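You operate a simulated robot arm through the tools that you are given. There is no shell and no other tool. Be economical: measure what you need, move in short steps, check, and stop when the job is done.

You are at the controls of a simulated robot arm. One attempt, no reset.

## Task
Put things in order on the plywood board. At the end: the silver seed tin (marked "PANSY") from the plywood board stands where the brown wooden block (marked "ZINNIA") stood; the brown wooden block from the plywood board stands where the green sponge stood; the cream seed packet (marked "PANSY") from the plywood board stands on top of the yellow nozzle; the green sponge is on the orange saucer; whatever was shut is shut again. Leave all else as you found it, and nothing knocked over.

The check looks at the end state, three seconds after you hand in, the way a careful person would. Anything else that was tipped, shoved, dropped, spilled or broken makes it a failure.

## Robot
A 7-joint arm with a two-finger parallel gripper, fixed in place. Base frame: the origin is at the foot of the arm, x ahead of it, y to its left, z up; the work surface is at about z = 0.75. Readings come in m, rad, newtons and seconds.
With the tool pointing down near the work surface it reaches from about 0.2 to 0.68 m from the base axis. Its first joint turns from -1.152 to 1.152 rad. Payload 2.4 kg.
The tool frame sits at the grasp point between the pads (the TCP): z along the fingers, y along the line on which they close. The tips reach 0.03 m beyond it. The gripper opens to 0.094 m. The fingers are 0.028 m wide and 0.01 m thick; the gripper's body (0.05 by 0.096 m) begins 0.055 m behind the TCP.
Orientation is that of the tool frame in the base frame, as a unit quaternion [w, x, y, z]. With the fingers straight down and closing along the base's y, the tool's x points along the base's -x, its y along +y and its z along -z.

## Interface
- The arm moves only by the tool drive_tool. Its argument "series" is a list of rows, each a list of 7 numbers: the turn, a rotation vector about the tool's x, y, z in units of 120 degrees (1.0 is 120 degrees), then the shift along the tool's x, y, z in units of 300 mm (1.0 is 300 mm), then the finger opening in m, from 0 to 0.094. In form: [[ax, ay, az, x, y, z, jaw], ...]. A call has 1 to 20 rows; each row is the pose to reach, as a shift and turn from the pose commanded when the call began, along the tool's axes at that moment. A call with a number of a shift or a turn outside -1 to 1 is refused whole. Rows are played at 5 a second. More than 0.05 m and 0.15 rad between two rows, or a gripper value outside its range, and nothing of the call is played. Where a pose cannot be reached the arm comes as near as it can. A force on the tool above 40 N (or 10 N above the force at the start of the call, whichever is more), or a blocked arm, ends the call early, and 0.2 s more pass. Each finger travels about 0.153 m/s and halts on what it meets, pressing with about 32 N; the grip force reading is that of the motor and also rises with nothing between the fingers. The clock runs only during rows and for 0.2 s after the last one: add rows that repeat a pose to give the fingers time. It gives the time, the measured TCP pose, the force on the tool (base axes), the opening and the grip force at its end, in the units of the frame above (readings bear some noise), with the torque about the TCP (base axes, N m) and any sound that the robot's microphone picked up, and new pictures: "views" is both (left out), scene, wrist or none.
- Cameras (640 x 400 px; columns grow to the right, rows downward): "scene" is fixed at [0.0472, 0.5016, 1.4232]; the picture's right is [-0.50, -0.87, 0.00], its down [-0.61, 0.35, -0.71] and it looks along [0.62, -0.35, -0.70] (base axes); focal length 376 px, centre (320, 200). "wrist" rides on the gripper at [0.076, 0.014, -0.102] in the tool frame; the picture's right is [-0.18, 0.98, 0.00], its down [-0.75, -0.14, -0.64] and it looks along [-0.63, -0.12, 0.77] (tool axes); focal length 243 px, centre (320, 200). There is no depth. A picture from a camera that has moved, and an enlarged one, comes with that camera's place and axes in the base frame and with its lens. The place of the scene camera against the robot may be out by one fixed shift of up to 0.012 m in any direction.
- close_up(camera, box): a new picture of the part [left, top, right, bottom] of that camera's present view, enlarged. No time passes.
- close_job(): hands the job in; it is judged then, once.

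Work in short steps. Places have to be worked out from the pictures, the camera data and where the tool is seen: move nearer, look again, correct. Check each grasp and each placing, and mend what went wrong. You have 120 turns and 200 pictures in all, those below and enlarged ones among them. Open the gripper and draw the arm clear of the work before you hand the job in, unless the task says otherwise; then end with one line.

The tools are called after "Call:" by a JSON object that holds its "api" and its "payload". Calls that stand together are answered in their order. drive_tool: Moves the arm, as the interface text tells. Its arguments: {"type":"object","properties":{"series":{"type":"array","items":{"type":"array","items":{"type":"number"}}},"views":{"type":"string","enum":["both","scene","wrist","none"]}},"required":["series"]} The other tools are called the same way: close_up (camera, box) takes an enlarged picture of a part of a camera's view; close_job () hands the job in.

At the start:

```text
time_s: 0.0
tcp_pos: [0.3676, 0.2002, 1.005]
orientation: [0.0, 0.0, 1.0, 0.0]
contact_force: [-0.5, -1.6, 0.4]
torque: [0.03, 0.05, -0.01]
gripper_width: 0.094
grasp_force: 0.2
```

scene: 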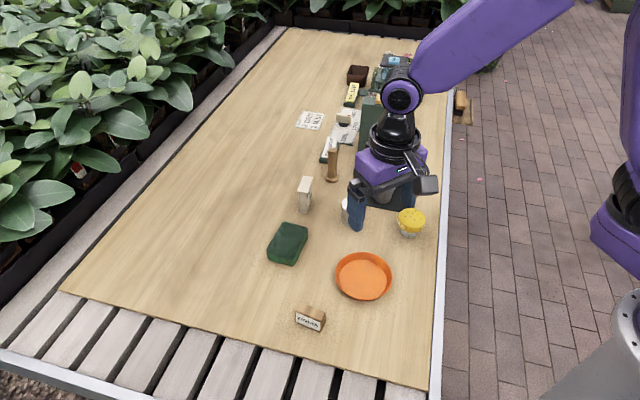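
wrist: 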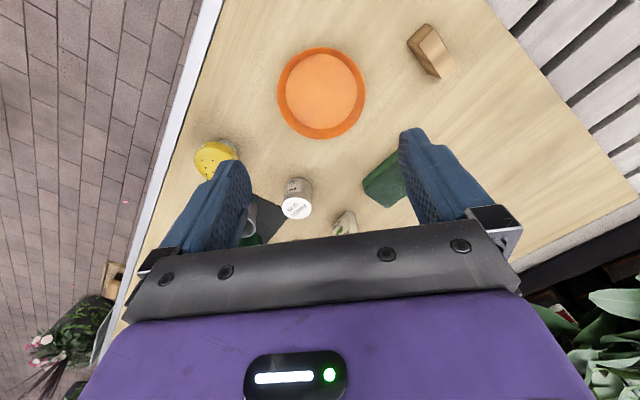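

I'll first look at the crowded part of the board enlarged.

Call:
{"api": "close_up", "payload": {"camera": "scene", "box": [280, 40, 480, 165]}}

Call:
{"api": "close_up", "payload": {"camera": "scene", "box": [250, 140, 450, 265]}}

Call:
{"api": "close_up", "payload": {"camera": "scene", "box": [250, 215, 450, 340]}}

```text
3.20 times, centred on (380, 102) of scene
camera zoom: at [0.0472, 0.5016, 1.4232], right [-0.5, -0.87, 0.0], down [-0.61, 0.35, -0.71], along [0.62, -0.35, -0.7], focal length 1201 px, centre (128, 512)
```

zoom: 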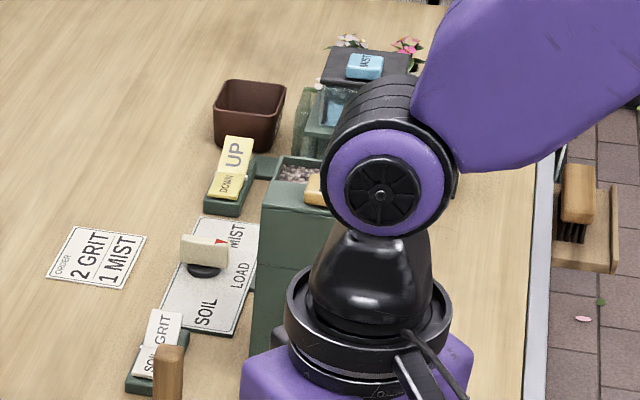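

```text
3.20 times, centred on (350, 202) of scene
camera zoom: at [0.0472, 0.5016, 1.4232], right [-0.5, -0.87, 0.0], down [-0.61, 0.35, -0.71], along [0.62, -0.35, -0.7], focal length 1201 px, centre (224, 192)
```

zoom: 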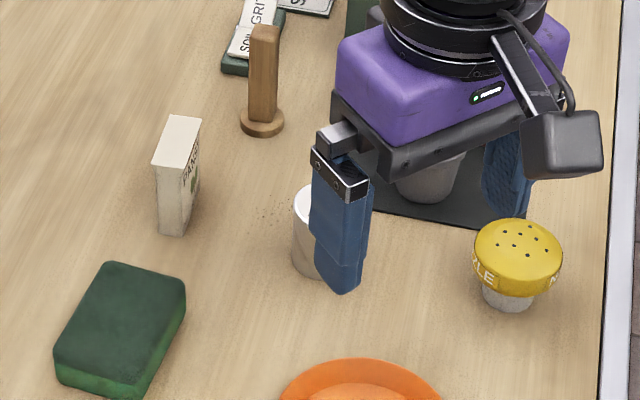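

```text
3.20 times, centred on (350, 278) of scene
camera zoom: at [0.0472, 0.5016, 1.4232], right [-0.5, -0.87, 0.0], down [-0.61, 0.35, -0.71], along [0.62, -0.35, -0.7], focal length 1201 px, centre (224, -48)
```

zoom: 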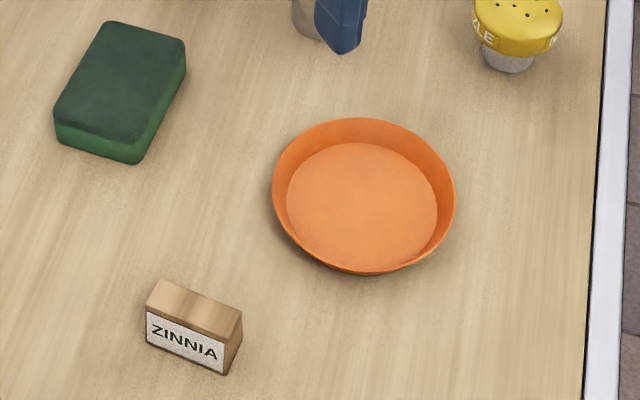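

Next I look at the tin, nozzle and packet through the wrist camera.

Call:
{"api": "close_up", "payload": {"camera": "wrist", "box": [180, 120, 420, 270]}}

Call:
{"api": "close_up", "payload": {"camera": "wrist", "box": [260, 20, 500, 170]}}

```text
2.67 times, centred on (300, 195) of wrist
camera zoom: at [0.2925, 0.2157, 1.1075], right [0.18, 0.98, 0.0], down [0.75, -0.14, 0.64], along [0.63, -0.12, -0.77], focal length 647 px, centre (373, 213)
```

zoom: 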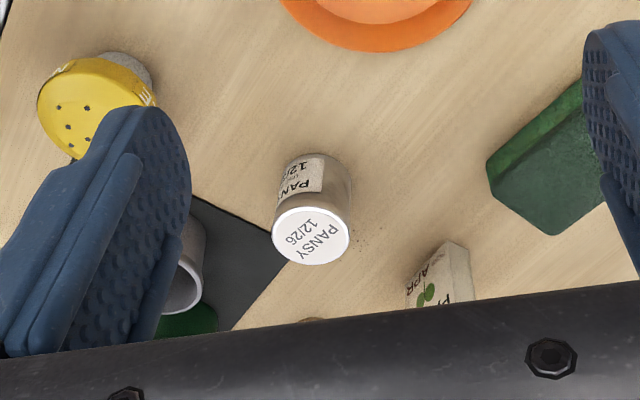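

```text
2.67 times, centred on (380, 95) of wrist
camera zoom: at [0.2925, 0.2157, 1.1075], right [0.18, 0.98, 0.0], down [0.75, -0.14, 0.64], along [0.63, -0.12, -0.77], focal length 647 px, centre (160, 480)
```

zoom: 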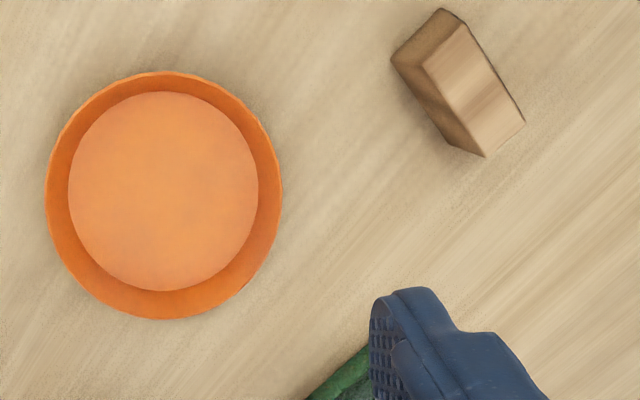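

Estimates (base frame): sponge centre ≈(0.543,0.305), long axis ~130°; saucer ≈(0.397,0.198); block ≈(0.36,0.35); tin ≈(0.537,0.131), 7 cm tall; packet ≈(0.627,0.215); nozzle ≈(0.445,0.04). I move above the sponge, turned so the fingers close on its short side, and look again.

Call:
{"api": "drive_tool", "payload": {"series": [[0, 0, 0.06, -0.083, 0.05, 0.05, 0.094], [0, 0, 0.12, -0.167, 0.1, 0.1, 0.094], [0, 0, 0.18, -0.25, 0.15, 0.15, 0.094], [0, 0, 0.24, -0.333, 0.2, 0.2, 0.094], [0, 0, 0.3, -0.417, 0.25, 0.25, 0.094], [0, 0, 0.36, -0.5, 0.3, 0.3, 0.094], [0, 0, 0.417, -0.583, 0.35, 0.35, 0.094], [0, 0, 0.417, -0.583, 0.35, 0.35, 0.094]]}}

```text
time_s: 1.8
tcp_pos: [0.5438, 0.307, 0.8994]
orientation: [0.0, 0.424, 0.906, 0.0]
contact_force: [0.2, 0.3, -0.8]
torque: [0.01, 0.01, 0.01]
gripper_width: 0.0939
grasp_force: 0.0
camera wrist: at [0.5061, 0.3749, 1.0018], right [0.87, 0.49, 0.0], down [0.38, -0.67, 0.64], along [0.31, -0.56, -0.77], focal length 243 px, centre (320, 200)
```

scene: 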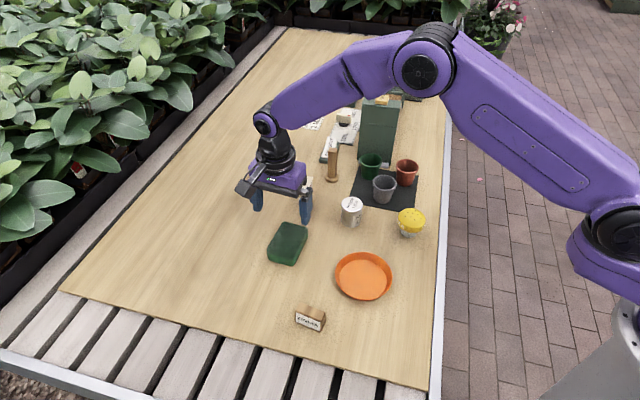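
wrist: 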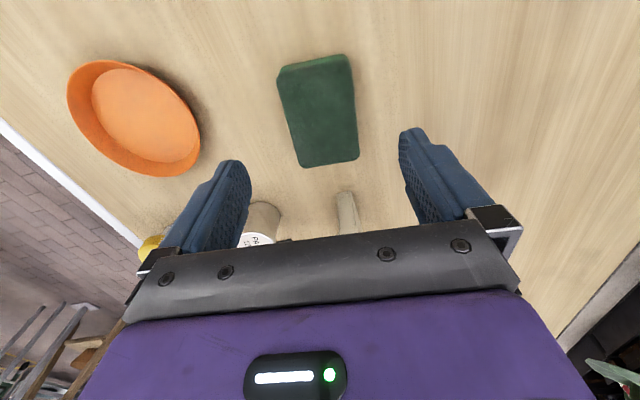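

Refined from the wrist view: sponge centre ≈(0.549,0.299), short axis at 38°. I descend astride it, then close.

Call:
{"api": "drive_tool", "payload": {"series": [[0, 0, 0.017, -0.031, -0.004, 0.1, 0.094], [0, 0, 0.017, -0.031, -0.004, 0.2, 0.094], [0, 0, 0.017, -0.031, -0.004, 0.28, 0.094], [0, 0, 0.017, -0.031, -0.004, 0.363, 0.094], [0, 0, 0.017, -0.031, -0.004, 0.363, 0.094]]}}

```text
time_s: 3.0
tcp_pos: [0.5506, 0.2989, 0.7908]
orientation: [0.0, 0.439, 0.899, 0.0]
contact_force: [0.4, -0.5, -0.1]
torque: [0.01, 0.01, -0.03]
gripper_width: 0.0942
grasp_force: 0.0
camera wrist: at [0.5149, 0.3679, 0.8939], right [0.89, 0.46, 0.0], down [0.35, -0.68, 0.64], along [0.3, -0.57, -0.77], focal length 243 px, centre (320, 200)
```

scene: 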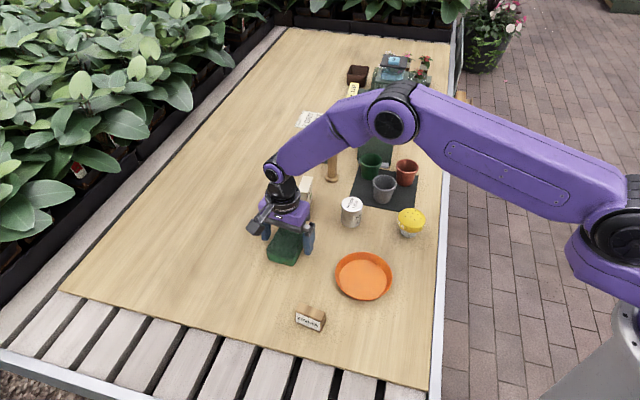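
wrist: 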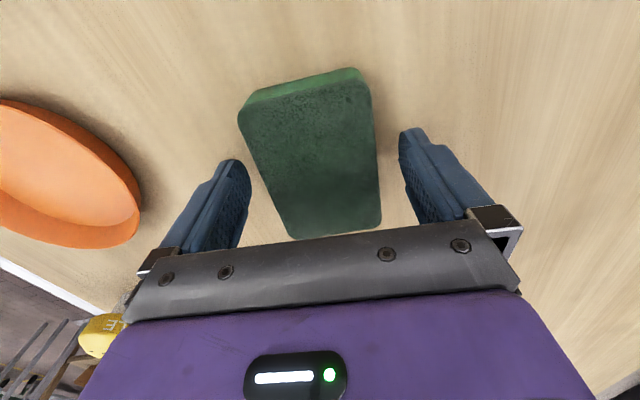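

The sponge is centred between the fingers; closing.

Call:
{"api": "drive_tool", "payload": {"series": [[0, 0, 0, 0, 0, 0, 0.07], [0, 0, 0, 0, 0, 0, 0.045], [0, 0, 0, 0, 0, 0, 0.045], [0, 0, 0, 0, 0, 0, 0.045]], "views": "wrist"}}

```text
time_s: 4.0
tcp_pos: [0.5509, 0.2982, 0.7931]
orientation: [-0.001, 0.438, 0.899, 0.0]
contact_force: [1.1, -0.3, 0.3]
torque: [-0.02, 0.0, 0.03]
gripper_width: 0.0626
grasp_force: 32.1
camera wrist: at [0.5148, 0.368, 0.8941], right [0.89, 0.46, 0.0], down [0.35, -0.68, 0.64], along [0.3, -0.57, -0.77], focal length 243 px, centre (320, 200)
```

wrist: 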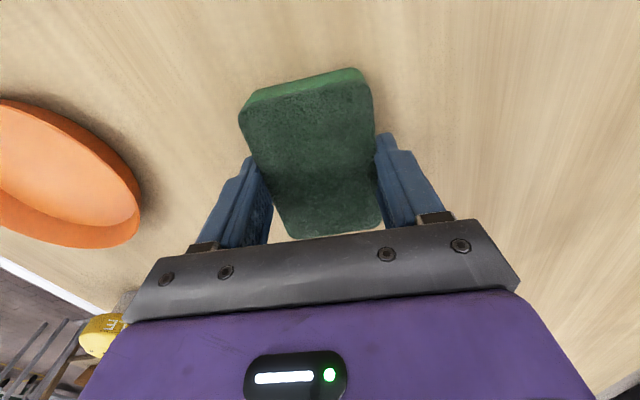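

Sponge held (6.3 cm wide). I lift and carry it over the saucer at ≈(0.394,0.198).

Call:
{"api": "drive_tool", "payload": {"series": [[0, 0, 0, 0, 0, -0.13, 0.045], [0, 0, 0, 0, 0, -0.267, 0.045], [0, 0, 0, 0.011, -0.123, -0.267, 0.045], [0, 0, 0, 0.022, -0.247, -0.267, 0.045], [0, 0, 0, 0.033, -0.37, -0.267, 0.045], [0, 0, 0, 0.044, -0.494, -0.267, 0.045], [0, 0, 0, 0.055, -0.617, -0.267, 0.045], [0, 0, 0, 0.055, -0.617, -0.267, 0.045]]}}

```text
time_s: 5.8
tcp_pos: [0.3921, 0.2002, 0.87]
orientation: [0.0, 0.439, 0.899, 0.0]
contact_force: [0.0, 0.9, -0.2]
torque: [-0.05, -0.03, -0.02]
gripper_width: 0.0626
grasp_force: 32.1
camera wrist: at [0.3558, 0.2683, 0.9725], right [0.89, 0.46, 0.0], down [0.35, -0.68, 0.64], along [0.3, -0.57, -0.77], focal length 243 px, centre (320, 200)
```

scene: 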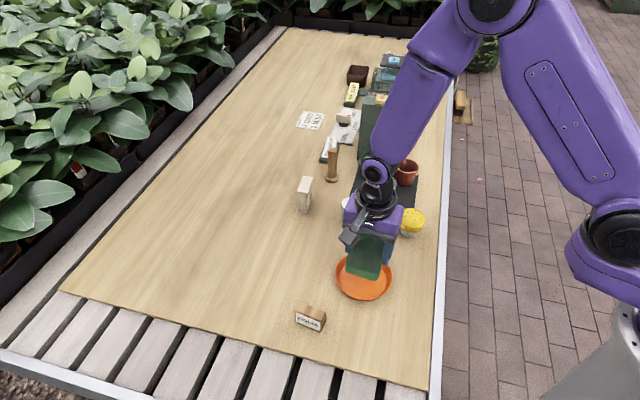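
wrist: 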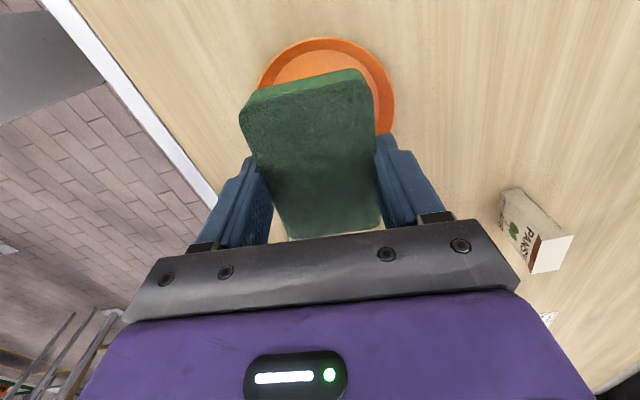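

Saucer centre refined to ≈(0.396,0.197); I lower the sponge with a small correction, watching the force.

Call:
{"api": "drive_tool", "payload": {"series": [[0, 0, 0, -0.014, 0, 0.1, 0.045], [0, 0, 0, -0.014, 0, 0.17, 0.045], [0, 0, 0, -0.014, 0, 0.21, 0.045], [0, 0, 0, -0.014, 0, 0.225, 0.045], [0, 0, 0, -0.014, 0, 0.235, 0.045], [0, 0, 0, -0.014, 0, 0.235, 0.045]]}}

```text
time_s: 6.8
tcp_pos: [0.394, 0.1954, 0.8072]
orientation: [0.0, 0.438, 0.899, 0.001]
contact_force: [-2.4, -1.4, 18.8]
torque: [-0.16, 0.21, -0.01]
gripper_width: 0.0629
grasp_force: 32.3
stopped in row 5: the force on the tool passed its limit at 50 N (the readings are from after the stop); the commanded pose is now the measured one
camera wrist: at [0.359, 0.2642, 0.9094], right [0.89, 0.46, 0.0], down [0.35, -0.68, 0.64], along [0.3, -0.57, -0.77], focal length 243 px, centre (320, 200)
```

scene: 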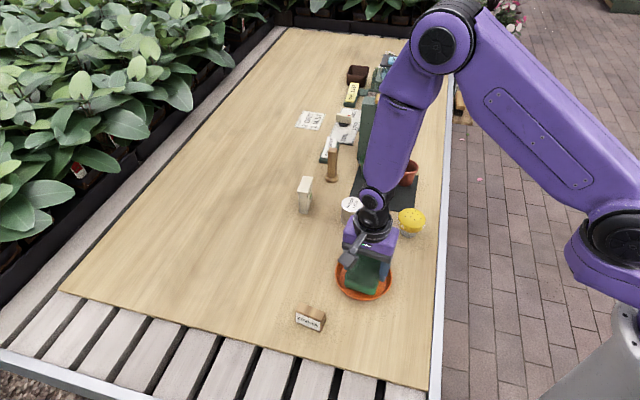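
wrist: 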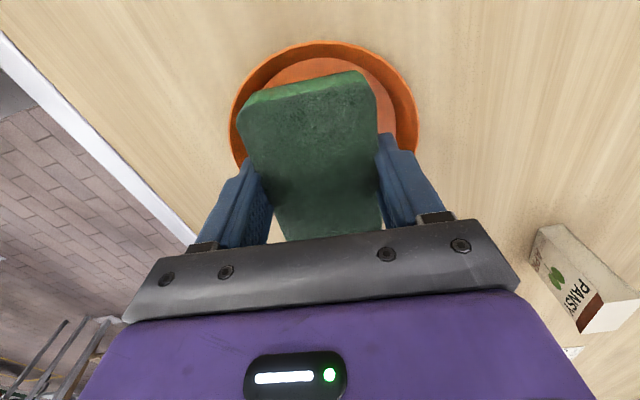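

Contact at sponge-bottom ≈0.765, with torque showing it touched on one side. I lift a bit, shift ~5 mm toward (+x,+y), and lower again gently.

Call:
{"api": "drive_tool", "payload": {"series": [[0, 0, 0, 0, 0, -0.03, 0.045], [0, 0, 0, 0.007, 0.018, -0.03, 0.045], [0, 0, 0, 0.007, 0.018, -0.01, 0.045], [0, 0, 0, 0.007, 0.018, 0.005, 0.045], [0, 0, 0, 0.007, 0.018, 0.012, 0.045], [0, 0, 0, 0.007, 0.018, 0.016, 0.045]]}}

```text
time_s: 7.9
tcp_pos: [0.398, 0.2011, 0.8068]
orientation: [0.002, 0.439, 0.898, 0.0]
contact_force: [-3.7, -1.7, 17.4]
torque: [0.02, 0.01, 0.04]
gripper_width: 0.0633
grasp_force: 32.3
stopped in row 5: the force on the tool passed its limit at 47 N (the readings are from after the stop); the commanded pose is now the measured one
camera wrist: at [0.3628, 0.2692, 0.9092], right [0.89, 0.46, 0.0], down [0.35, -0.68, 0.64], along [0.3, -0.57, -0.77], focal length 243 px, centre (320, 200)
```

scene: 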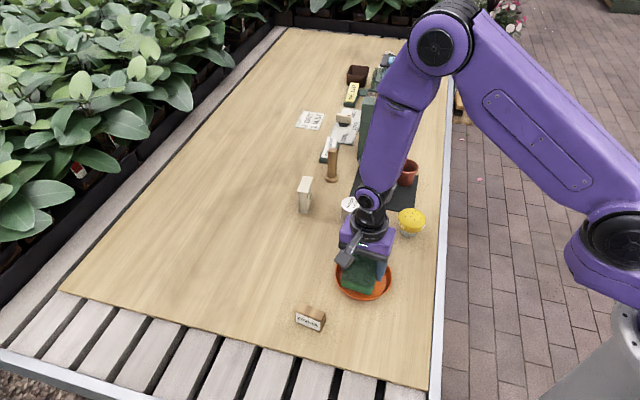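
wrist: 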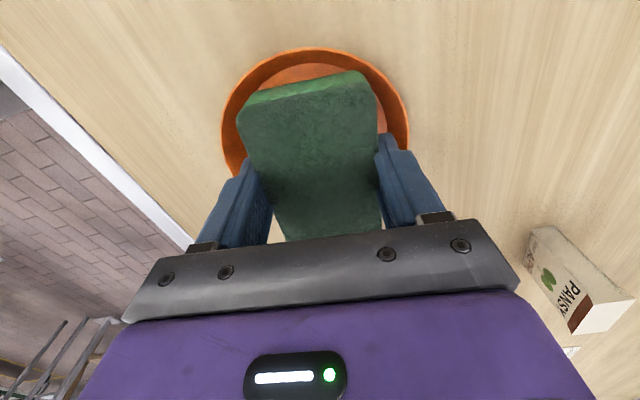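

Torque is now about zero: evenly supported. I open slightly (to stay clear of the rim) and rise.

Call:
{"api": "drive_tool", "payload": {"series": [[0, 0, 0, 0, 0, 0, 0.076], [0, 0, 0, 0, 0, 0, 0.076], [0, 0, 0, 0, 0, -0.05, 0.076], [0, 0, 0, 0, 0, -0.15, 0.08], [0, 0, 0, 0, 0, -0.3, 0.08], [0, 0, 0, 0, 0, -0.4, 0.08], [0, 0, 0, 0, 0, -0.4, 0.08]]}}

```text
time_s: 9.5
tcp_pos: [0.3974, 0.2015, 0.925]
orientation: [0.001, 0.438, 0.899, 0.001]
contact_force: [0.0, -1.1, 1.2]
torque: [0.0, 0.0, -0.01]
gripper_width: 0.0798
grasp_force: 0.1
camera wrist: at [0.3631, 0.2704, 1.0285], right [0.89, 0.46, 0.0], down [0.35, -0.68, 0.64], along [0.3, -0.57, -0.77], focal length 243 px, centre (320, 200)
```

scene: 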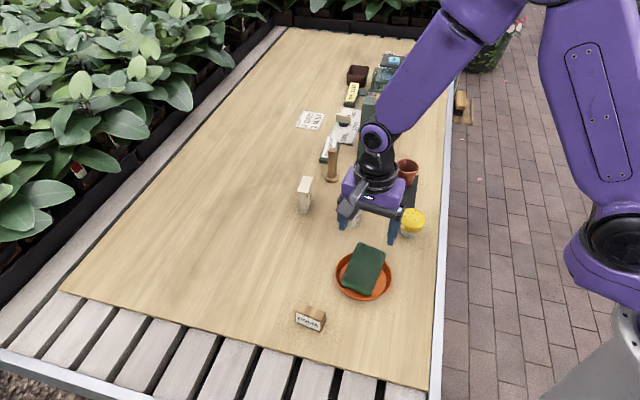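
wrist: 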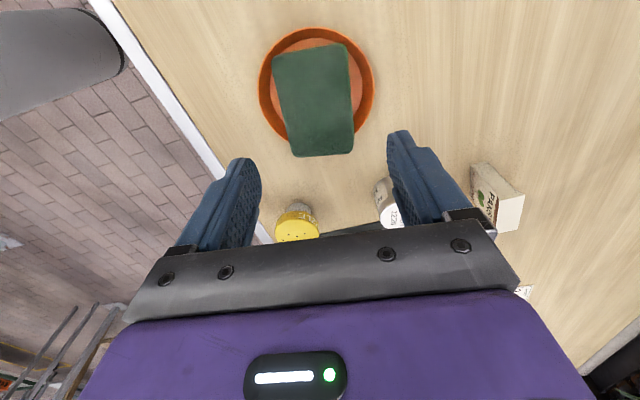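

I check how the sponge lies on the saucer.

Call:
{"api": "close_up", "payload": {"camera": "wrist", "box": [240, 10, 400, 110]}}

Call:
{"api": "close_up", "payload": {"camera": "wrist", "box": [240, 90, 400, 190]}}

Call:
{"api": "close_up", "payload": {"camera": "scene", "box": [290, 230, 450, 330]}}

```text
4.00 times, centred on (320, 60) of wrist
camera zoom: at [0.3631, 0.2704, 1.0285], right [0.89, 0.46, 0.0], down [0.35, -0.68, 0.64], along [0.3, -0.57, -0.77], focal length 970 px, centre (320, 760)
```

zoom: 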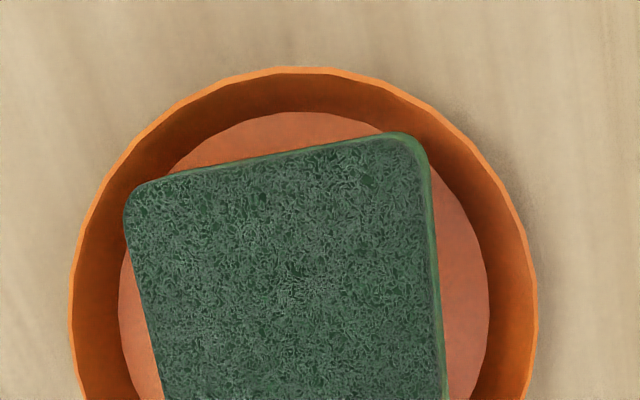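

```text
4.00 times, centred on (320, 140) of wrist
camera zoom: at [0.3631, 0.2704, 1.0285], right [0.89, 0.46, 0.0], down [0.35, -0.68, 0.64], along [0.3, -0.57, -0.77], focal length 970 px, centre (320, 440)
```

zoom: 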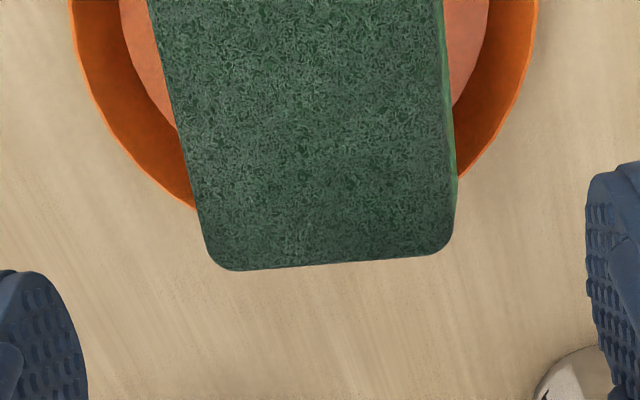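

```text
4.00 times, centred on (370, 280) of scene
camera zoom: at [0.0472, 0.5016, 1.4232], right [-0.5, -0.87, 0.0], down [-0.61, 0.35, -0.71], along [0.62, -0.35, -0.7], focal length 1502 px, centre (120, -120)
```

zoom: 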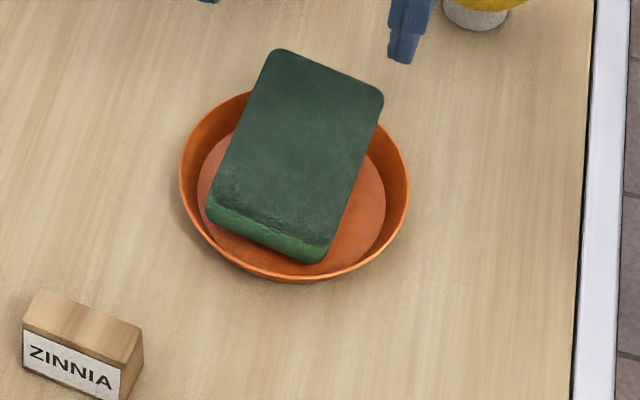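

The sponge looks level and centred on the saucer (corners in its flare). Now the block: move above ≈(0.358,0.352), turning to close across its short side (~125°).

Call:
{"api": "drive_tool", "payload": {"series": [[0, 0, -0.066, 0.043, 0.019, 0, 0.08], [0, 0, -0.132, 0.087, 0.038, 0, 0.08], [0, 0, -0.198, 0.13, 0.057, 0, 0.08], [0, 0, -0.264, 0.173, 0.076, 0, 0.08], [0, 0, -0.33, 0.217, 0.095, 0, 0.08], [0, 0, -0.396, 0.26, 0.113, 0, 0.08], [0, 0, -0.462, 0.303, 0.132, 0.03, 0.08], [0, 0, -0.528, 0.347, 0.151, 0.06, 0.08], [0, 0, -0.594, 0.39, 0.17, 0.09, 0.08], [0, 0, -0.66, 0.433, 0.189, 0.12, 0.08], [0, 0, -0.725, 0.477, 0.208, 0.15, 0.08], [0, 0, -0.725, 0.477, 0.208, 0.15, 0.08]]}}

```text
time_s: 12.1
tcp_pos: [0.361, 0.3528, 0.8834]
orientation: [0.001, -0.303, 0.953, 0.001]
contact_force: [-0.1, 0.7, 0.4]
torque: [0.03, -0.01, -0.01]
gripper_width: 0.0798
grasp_force: 0.1
camera wrist: at [0.2896, 0.3189, 0.9846], right [-0.42, 0.91, 0.0], down [0.69, 0.32, 0.65], along [0.59, 0.27, -0.76], focal length 243 px, centre (320, 200)
```

scene: 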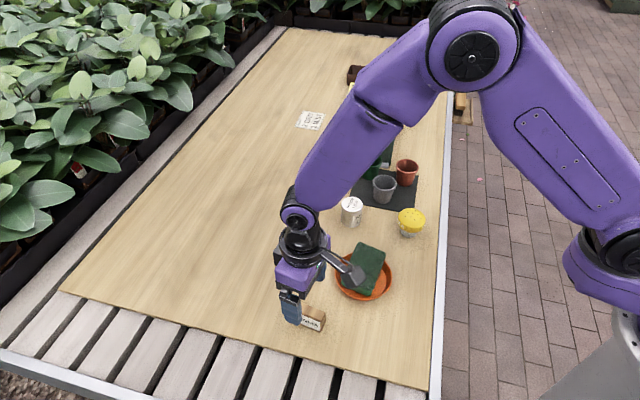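
wrist: 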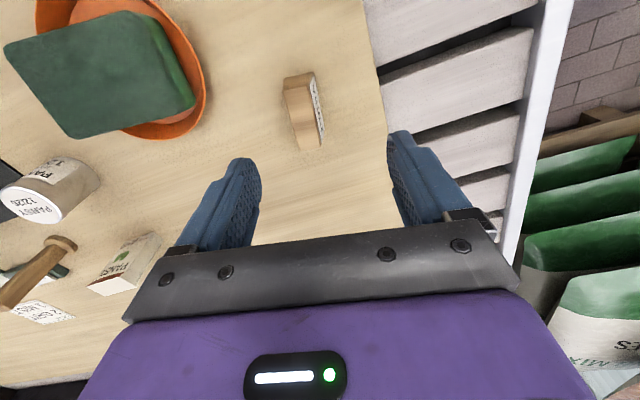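

Call:
{"api": "close_up", "payload": {"camera": "wrist", "box": [260, 60, 356, 160]}}

```text
4.00 times, centred on (308, 110) of wrist
camera zoom: at [0.2896, 0.3189, 0.9846], right [-0.42, 0.91, 0.0], down [0.69, 0.32, 0.65], along [0.59, 0.27, -0.76], focal length 970 px, centre (368, 560)
```

zoom: 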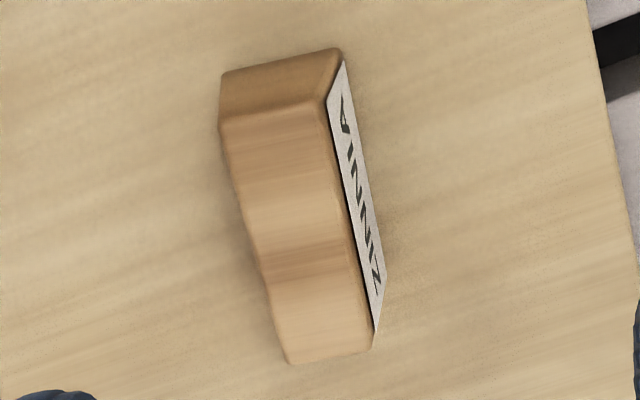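

Block: top z≈0.793, centre ≈(0.367,0.340), long axis 35°, 2 cm thick. I descend onto it with the correction.

Call:
{"api": "drive_tool", "payload": {"series": [[0, 0, 0, 0.008, -0.046, 0.1, 0.06], [0, 0, 0, 0.008, -0.046, 0.18, 0.06], [0, 0, 0, 0.008, -0.046, 0.25, 0.06], [0, 0, 0, 0.008, -0.046, 0.321, 0.06], [0, 0, 0, 0.008, -0.046, 0.321, 0.06]]}}

```text
time_s: 13.3
tcp_pos: [0.3654, 0.3407, 0.7853]
orientation: [0.003, -0.301, 0.954, 0.001]
contact_force: [0.1, 0.6, 0.5]
torque: [0.01, -0.01, 0.02]
gripper_width: 0.0601
grasp_force: 0.0
camera wrist: at [0.295, 0.3085, 0.8864], right [-0.41, 0.91, 0.0], down [0.7, 0.32, 0.65], along [0.59, 0.27, -0.76], focal length 243 px, centre (320, 200)
```

scene: 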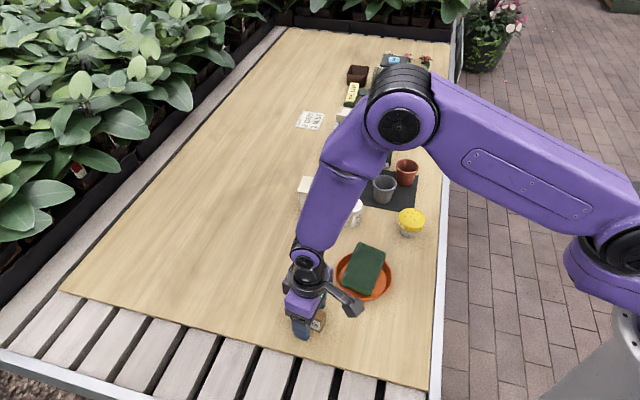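
wrist: 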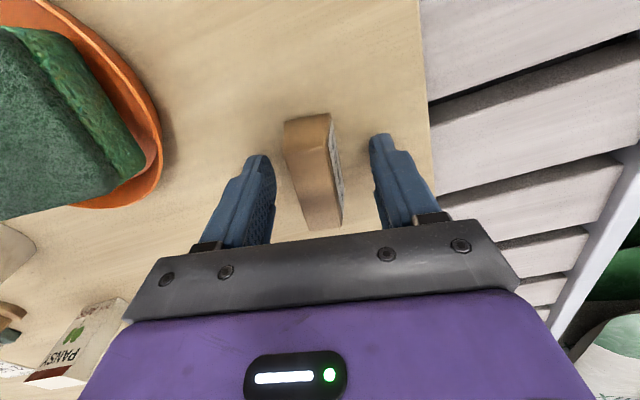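

Block is between the fingers; close.

Call:
{"api": "drive_tool", "payload": {"series": [[0, 0, 0, 0, 0, 0, 0.035], [0, 0, 0, 0, 0, 0, 0.01], [0, 0, 0, 0, 0, 0, 0.01], [0, 0, 0, 0, 0, 0, 0.01]], "views": "wrist"}}

```text
time_s: 14.3
tcp_pos: [0.366, 0.341, 0.7855]
orientation: [0.002, -0.302, 0.953, 0.0]
contact_force: [0.2, -0.1, -0.3]
torque: [0.02, 0.0, 0.03]
gripper_width: 0.0255
grasp_force: 32.0
camera wrist: at [0.295, 0.3084, 0.8866], right [-0.41, 0.91, 0.0], down [0.7, 0.32, 0.65], along [0.59, 0.27, -0.76], focal length 243 px, centre (320, 200)
```

wrist: 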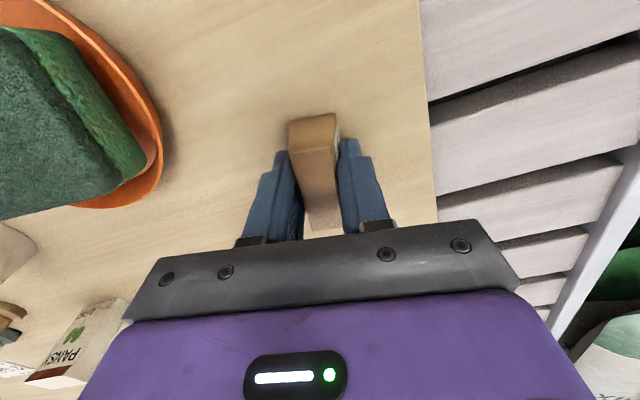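

Held (2.55 cm). Lift and carry to the sponge's old place (0.550,0.299).

Call:
{"api": "drive_tool", "payload": {"series": [[0, 0, 0, 0, 0, -0.13, 0.01], [0, 0, 0, 0, 0, -0.25, 0.01], [0, 0, 0, -0.084, -0.094, -0.25, 0.01], [0, 0, 0, -0.168, -0.188, -0.25, 0.01], [0, 0, 0, -0.252, -0.281, -0.25, 0.01], [0, 0, 0, -0.336, -0.375, -0.25, 0.01], [0, 0, 0, -0.42, -0.469, -0.25, 0.01], [0, 0, 0, -0.42, -0.469, -0.25, 0.01]]}}

```text
time_s: 16.1
tcp_pos: [0.5493, 0.2964, 0.8637]
orientation: [0.002, -0.302, 0.953, 0.0]
contact_force: [-0.3, -0.8, -0.4]
torque: [0.01, -0.01, -0.02]
gripper_width: 0.0253
grasp_force: 32.0
camera wrist: at [0.4789, 0.2645, 0.9652], right [-0.41, 0.91, 0.0], down [0.7, 0.32, 0.64], along [0.59, 0.27, -0.76], focal length 243 px, centre (320, 200)
```

scene: 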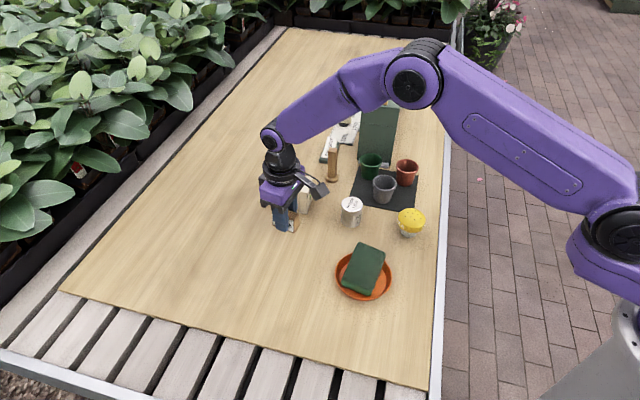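
wrist: 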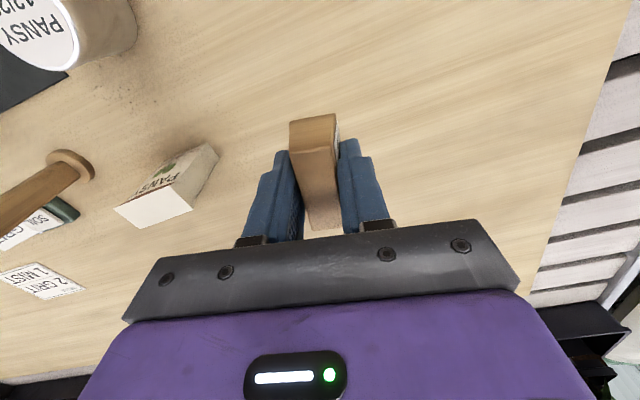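

Over the spot; lower to the table, stopping about level with the grasp height.

Call:
{"api": "drive_tool", "payload": {"series": [[0, 0, 0, -0.005, 0.004, 0.1, 0.01], [0, 0, 0, -0.005, 0.004, 0.18, 0.01], [0, 0, 0, -0.005, 0.004, 0.23, 0.01], [0, 0, 0, -0.005, 0.004, 0.249, 0.01], [0, 0, 0, -0.005, 0.004, 0.249, 0.01]], "views": "wrist"}}

```text
time_s: 17.3
tcp_pos: [0.5523, 0.2989, 0.7862]
orientation: [0.002, -0.3, 0.954, 0.001]
contact_force: [0.0, -0.6, -1.3]
torque: [0.0, -0.02, 0.01]
gripper_width: 0.0254
grasp_force: 32.2
camera wrist: at [0.4805, 0.2661, 0.8882], right [-0.41, 0.91, 0.0], down [0.7, 0.32, 0.65], along [0.59, 0.27, -0.76], focal length 243 px, centre (320, 200)
```

wrist: 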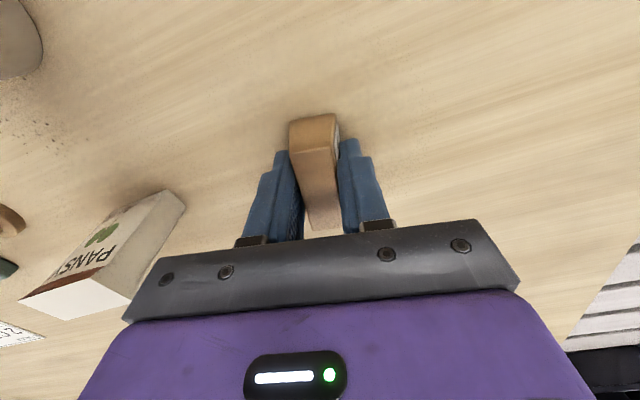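

About 1 mm above; lower that last bit, open and rise.

Call:
{"api": "drive_tool", "payload": {"series": [[0, 0, 0, 0, 0, 0.004, 0.01], [0, 0, 0, 0, 0, 0.004, 0.01], [0, 0, 0, 0, 0, 0.004, 0.035], [0, 0, 0, 0, 0, 0.004, 0.05], [0, 0, 0, 0, 0, 0.004, 0.05], [0, 0, 0, 0, 0, -0.12, 0.05], [0, 0, 0, 0, 0, -0.26, 0.05], [0, 0, 0, 0, 0, -0.4, 0.05], [0, 0, 0, 0, 0, -0.4, 0.05]]}}

```text
time_s: 19.3
tcp_pos: [0.5501, 0.2997, 0.9073]
orientation: [0.002, -0.301, 0.954, 0.0]
contact_force: [-0.4, 0.5, -0.2]
torque: [0.0, 0.01, 0.0]
gripper_width: 0.0499
grasp_force: 0.1
camera wrist: at [0.4799, 0.2662, 1.0086], right [-0.41, 0.91, 0.0], down [0.7, 0.32, 0.64], along [0.59, 0.27, -0.76], focal length 243 px, centre (320, 200)
```

scene: 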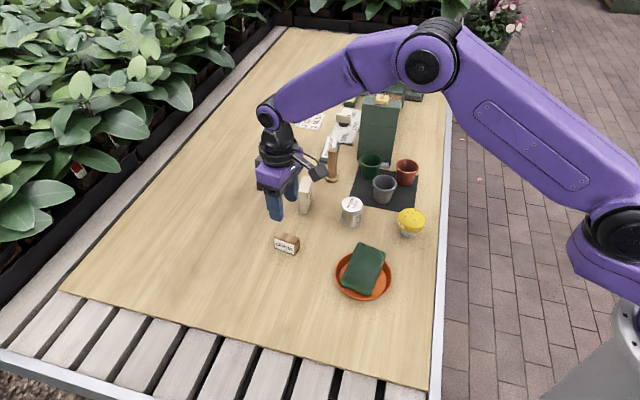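
wrist: 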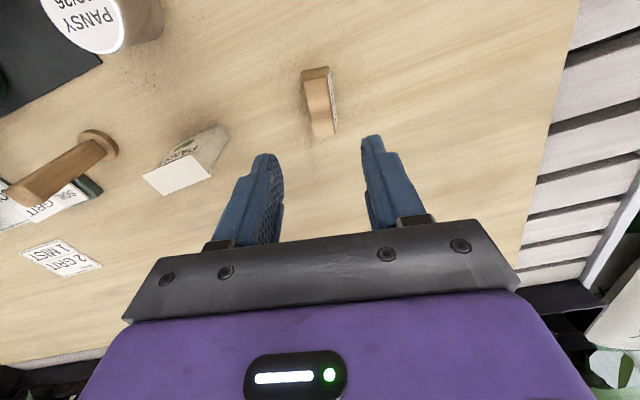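

Block stands in the sponge's place. Now above the tin ≈(0.539,0.134), turned to ~42° where both sides are free.

Call:
{"api": "drive_tool", "payload": {"series": [[0, 0, 0.063, 0.032, -0.039, -0.06, 0.09], [0, 0, 0.126, 0.063, -0.079, -0.06, 0.09], [0, 0, 0.188, 0.095, -0.118, -0.06, 0.09], [0, 0, 0.251, 0.127, -0.157, -0.06, 0.09], [0, 0, 0.314, 0.158, -0.197, -0.06, 0.09], [0, 0, 0.376, 0.19, -0.236, -0.06, 0.09], [0, 0, 0.439, 0.221, -0.276, -0.06, 0.09], [0, 0, 0.502, 0.253, -0.315, -0.06, 0.09], [0, 0, 0.565, 0.285, -0.354, -0.06, 0.09], [0, 0, 0.627, 0.316, -0.394, -0.06, 0.09], [0, 0, 0.69, 0.348, -0.433, -0.06, 0.09], [0, 0, 0.69, 0.348, -0.433, -0.06, 0.09]]}}

```text
time_s: 21.9
tcp_pos: [0.5385, 0.1308, 0.9224]
orientation: [0.002, 0.406, 0.914, 0.001]
contact_force: [-0.1, -0.3, -0.1]
torque: [0.01, -0.02, -0.01]
gripper_width: 0.0899
grasp_force: 0.1
camera wrist: at [0.4989, 0.1968, 1.0252], right [0.85, 0.52, 0.0], down [0.4, -0.65, 0.64], along [0.34, -0.55, -0.77], focal length 243 px, centre (320, 200)
```

scene: 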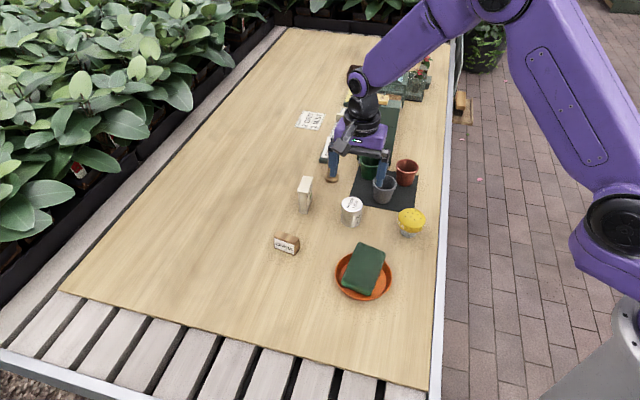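
wrist: 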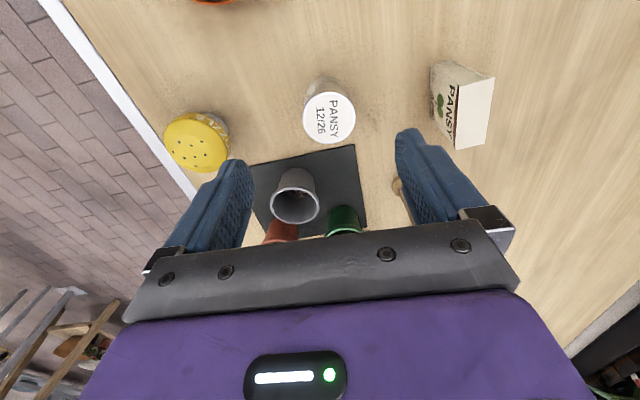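

Tin centre from this view and the scene (corrected) ≈(0.549,0.131), lid at ≈0.81. Descend astride it.

Call:
{"api": "drive_tool", "payload": {"series": [[0, 0, 0, -0.0235, 0.026, 0.1, 0.09], [0, 0, 0, -0.0235, 0.026, 0.2, 0.09], [0, 0, 0, -0.0235, 0.026, 0.3, 0.09], [0, 0, 0, -0.0235, 0.026, 0.4, 0.09], [0, 0, 0, -0.0235, 0.026, 0.455, 0.09], [0, 0, 0, -0.0235, 0.026, 0.455, 0.09]]}}

```text
time_s: 23.3
tcp_pos: [0.5516, 0.1311, 0.787]
orientation: [0.001, 0.404, 0.915, 0.002]
contact_force: [-0.3, -0.2, 0.0]
torque: [0.01, 0.02, 0.0]
gripper_width: 0.0901
grasp_force: 0.1
camera wrist: at [0.5101, 0.1968, 0.8894], right [0.85, 0.52, 0.0], down [0.4, -0.65, 0.64], along [0.34, -0.55, -0.77], focal length 243 px, centre (320, 200)
```

scene: 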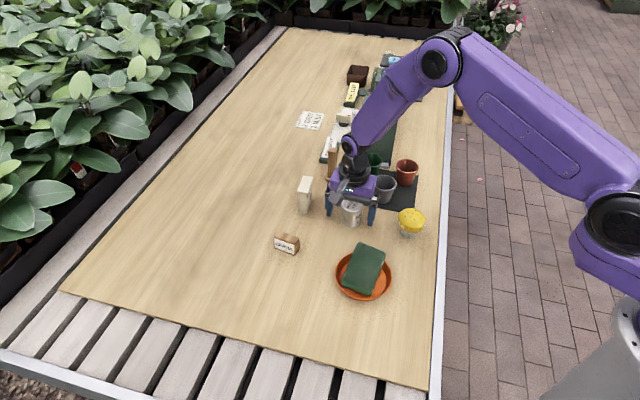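
wrist: 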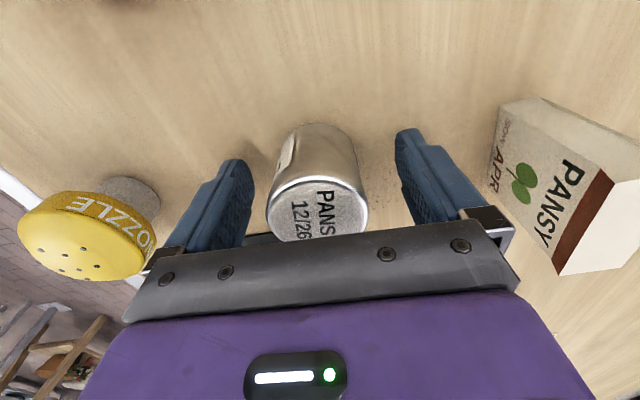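

Tin is well centred; close.

Call:
{"api": "drive_tool", "payload": {"series": [[0, 0, 0, 0, 0, 0, 0.06], [0, 0, 0, 0, 0, 0, 0.03], [0, 0, 0, 0, 0, 0, 0.03], [0, 0, 0, 0, 0, 0, 0.03]], "views": "wrist"}}

```text
time_s: 24.3
tcp_pos: [0.5506, 0.131, 0.787]
orientation: [0.002, 0.405, 0.914, 0.001]
contact_force: [-1.0, -0.8, 1.8]
torque: [0.04, 0.01, 0.01]
gripper_width: 0.0495
grasp_force: 32.2
camera wrist: at [0.5101, 0.1967, 0.8896], right [0.85, 0.52, 0.0], down [0.4, -0.65, 0.64], along [0.34, -0.55, -0.77], focal length 243 px, centre (320, 200)
```

wrist: 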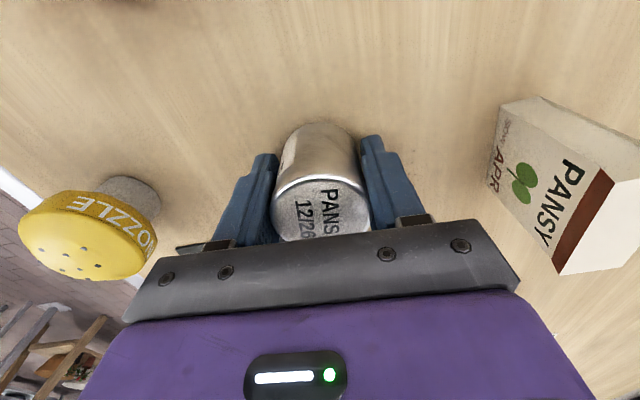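

Held (4.95 cm). Lift and carry to the block's old place (0.366,0.340).

Call:
{"api": "drive_tool", "payload": {"series": [[0, 0, 0, 0, 0, -0.08, 0.03], [0, 0, 0, 0, 0, -0.2, 0.03], [0, 0, 0, 0, 0, -0.3, 0.03], [0, 0, 0, 0.133, 0.001, -0.3, 0.03], [0, 0, 0, 0.266, 0.003, -0.3, 0.03], [0, 0, 0, 0.4, 0.004, -0.3, 0.03], [0, 0, 0, 0.533, 0.006, -0.3, 0.03], [0, 0, 0, 0.666, 0.007, -0.3, 0.03], [0, 0, 0, 0.8, 0.009, -0.3, 0.03], [0, 0, 0, 0.929, 0.01, -0.3, 0.03], [0, 0, 0, 0.929, 0.01, -0.3, 0.03], [0, 0, 0, 0.929, 0.01, -0.3, 0.03]]}}

```text
time_s: 26.9
tcp_pos: [0.3614, 0.3395, 0.8774]
orientation: [0.002, 0.405, 0.914, 0.001]
contact_force: [-0.2, 0.2, -1.0]
torque: [0.03, 0.03, 0.04]
gripper_width: 0.0498
grasp_force: 31.7
camera wrist: at [0.3212, 0.4059, 0.9792], right [0.85, 0.52, 0.0], down [0.4, -0.65, 0.64], along [0.34, -0.55, -0.77], focal length 243 px, centre (320, 200)
```

scene: 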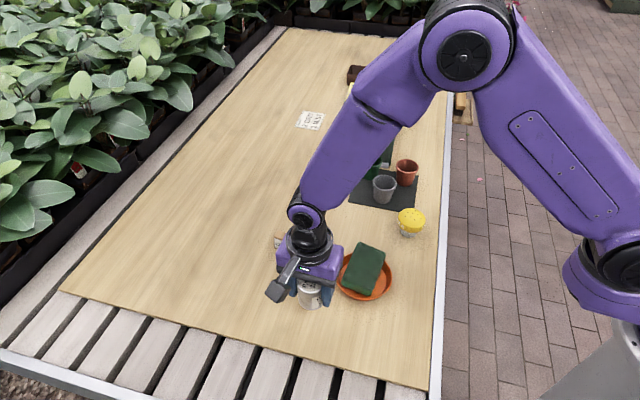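
wrist: 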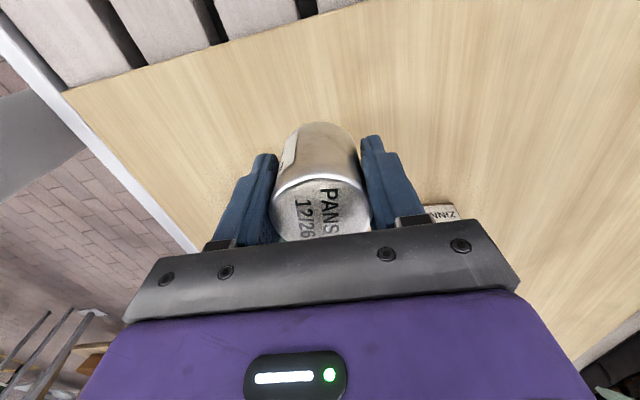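

x is 4 mm short; correct it and lower to the grasp height.

Call:
{"api": "drive_tool", "payload": {"series": [[0, 0, 0, -0.01, 0.011, 0.1, 0.03], [0, 0, 0, -0.01, 0.011, 0.2, 0.03], [0, 0, 0, -0.01, 0.011, 0.27, 0.03], [0, 0, 0, -0.01, 0.011, 0.29, 0.03], [0, 0, 0, -0.01, 0.011, 0.297, 0.03], [0, 0, 0, -0.01, 0.011, 0.297, 0.03]], "views": "wrist"}}

```text
time_s: 28.3
tcp_pos: [0.3683, 0.3407, 0.7886]
orientation: [0.001, 0.405, 0.914, 0.002]
contact_force: [0.5, 0.2, -0.5]
torque: [0.02, 0.0, 0.02]
gripper_width: 0.0492
grasp_force: 31.8
camera wrist: at [0.3284, 0.4058, 0.8906], right [0.85, 0.52, 0.0], down [0.4, -0.65, 0.64], along [0.34, -0.55, -0.77], focal length 243 px, centre (320, 200)
```

wrist: 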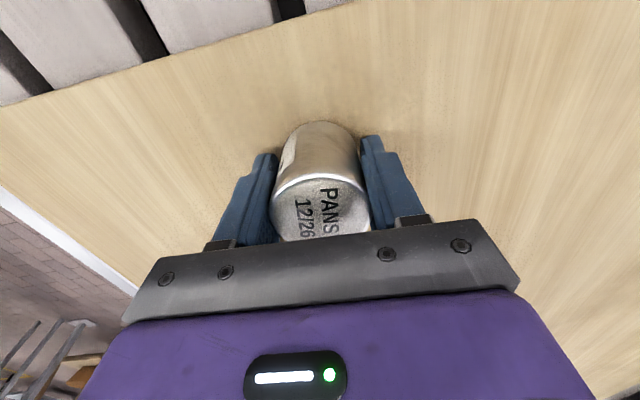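

One millimetre more down, then open and rise.

Call:
{"api": "drive_tool", "payload": {"series": [[0, 0, 0, 0, 0, 0.004, 0.03], [0, 0, 0, 0, 0, 0.004, 0.03], [0, 0, 0, 0, 0, 0.004, 0.06], [0, 0, 0, 0, 0, 0.004, 0.08], [0, 0, 0, 0, 0, 0.004, 0.08], [0, 0, 0, 0, 0, -0.1, 0.08], [0, 0, 0, 0, 0, -0.25, 0.08], [0, 0, 0, 0, 0, -0.4, 0.08], [0, 0, 0, 0, 0, -0.5, 0.08], [0, 0, 0, 0, 0, -0.5, 0.08]]}}

```text
time_s: 30.5
tcp_pos: [0.3682, 0.3406, 0.9393]
orientation: [0.002, 0.405, 0.914, 0.002]
contact_force: [-0.5, -0.9, 0.4]
torque: [0.01, 0.0, -0.03]
gripper_width: 0.0804
grasp_force: 0.1
camera wrist: at [0.3274, 0.4059, 1.0408], right [0.85, 0.52, 0.0], down [0.4, -0.65, 0.64], along [0.34, -0.55, -0.77], focal length 243 px, centre (320, 200)
```

scene: 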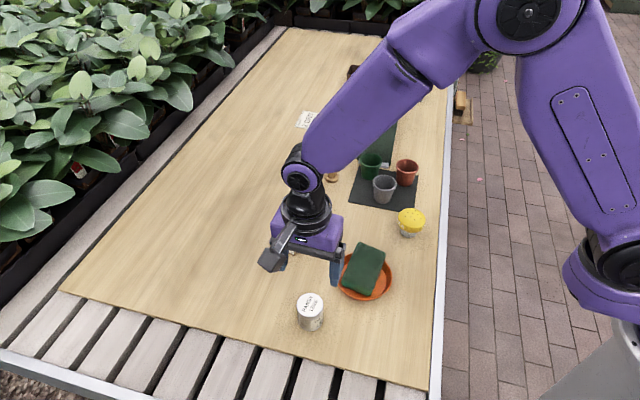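
wrist: 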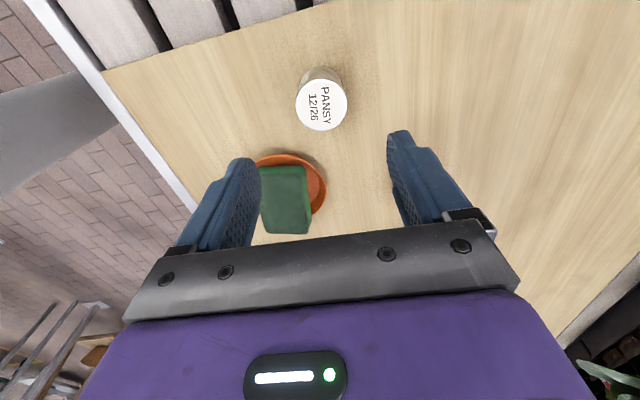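

Tin stands in the block's place. Now to the packet at ≈(0.632,0.210), hovering high to look first.

Call:
{"api": "drive_tool", "payload": {"series": [[0, 0, 0, -0.13, 0.051, 0, 0.07], [0, 0, 0, -0.26, 0.103, 0, 0.07], [0, 0, 0, -0.39, 0.154, 0, 0.07], [0, 0, 0, -0.52, 0.206, 0, 0.07], [0, 0, 0, -0.65, 0.257, 0, 0.07], [0, 0, 0, -0.78, 0.308, 0, 0.07], [0, 0, 0.02, -0.914, 0.36, 0, 0.07], [0, 0, 0.02, -0.914, 0.36, 0, 0.07]]}}

```text
time_s: 32.3
tcp_pos: [0.6325, 0.209, 0.9382]
orientation: [0.0, 0.424, 0.906, 0.001]
contact_force: [-0.3, 0.2, -0.3]
torque: [-0.03, 0.01, -0.04]
gripper_width: 0.0699
grasp_force: 0.1
camera wrist: at [0.5951, 0.2776, 1.04], right [0.87, 0.49, 0.0], down [0.37, -0.67, 0.64], along [0.32, -0.56, -0.77], focal length 243 px, centre (320, 200)
```

scene: 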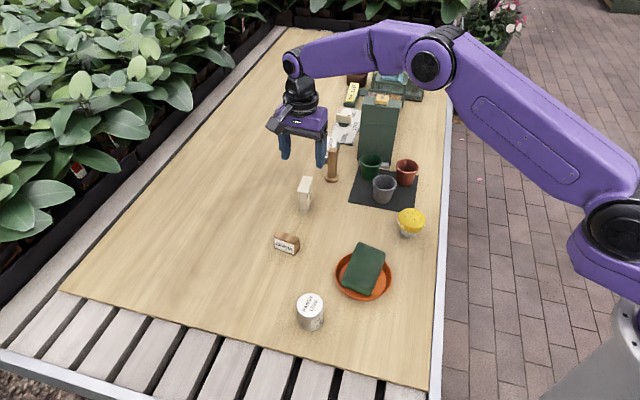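
wrist: 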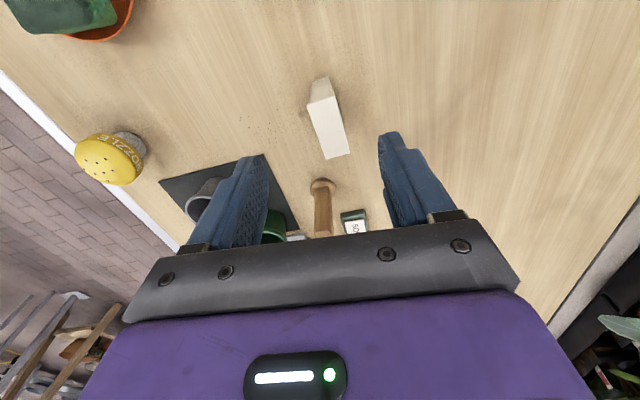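

Call:
{"api": "close_up", "payload": {"camera": "wrist", "box": [270, 60, 390, 180]}}

Call:
{"api": "close_up", "payload": {"camera": "wrist", "box": [60, 110, 180, 210]}}

Call:
{"api": "close_up", "payload": {"camera": "scene", "box": [280, 160, 440, 260]}}

```text
3.33 times, centred on (330, 120) of wrist
camera zoom: at [0.5951, 0.2776, 1.04], right [0.87, 0.49, 0.0], down [0.37, -0.67, 0.64], along [0.32, -0.56, -0.77], focal length 809 px, centre (287, 467)
```

zoom: 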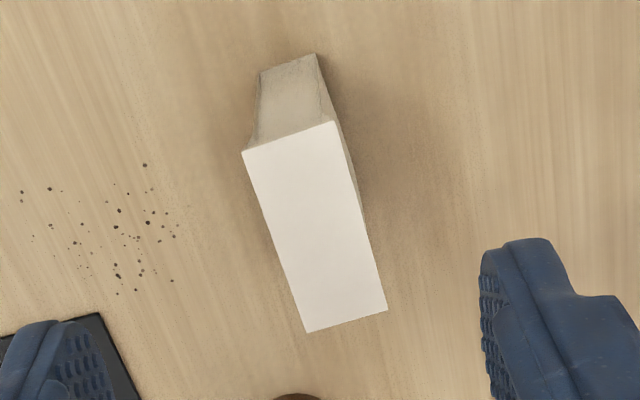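

```text
4.00 times, centred on (120, 160) of wrist
camera zoom: at [0.5951, 0.2776, 1.04], right [0.87, 0.49, 0.0], down [0.37, -0.67, 0.64], along [0.32, -0.56, -0.77], focal length 970 px, centre (1120, 360)
```

zoom: 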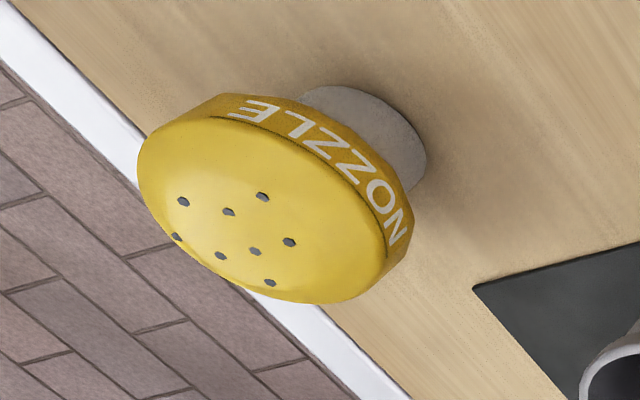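

```text
4.00 times, centred on (360, 210) of scene
camera zoom: at [0.0473, 0.5016, 1.4232], right [-0.5, -0.87, 0.0], down [-0.61, 0.35, -0.71], along [0.62, -0.35, -0.7], focal length 1502 px, centre (160, 160)
```

zoom: 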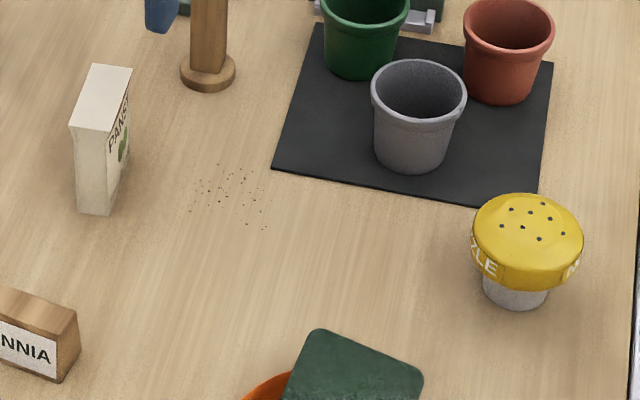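

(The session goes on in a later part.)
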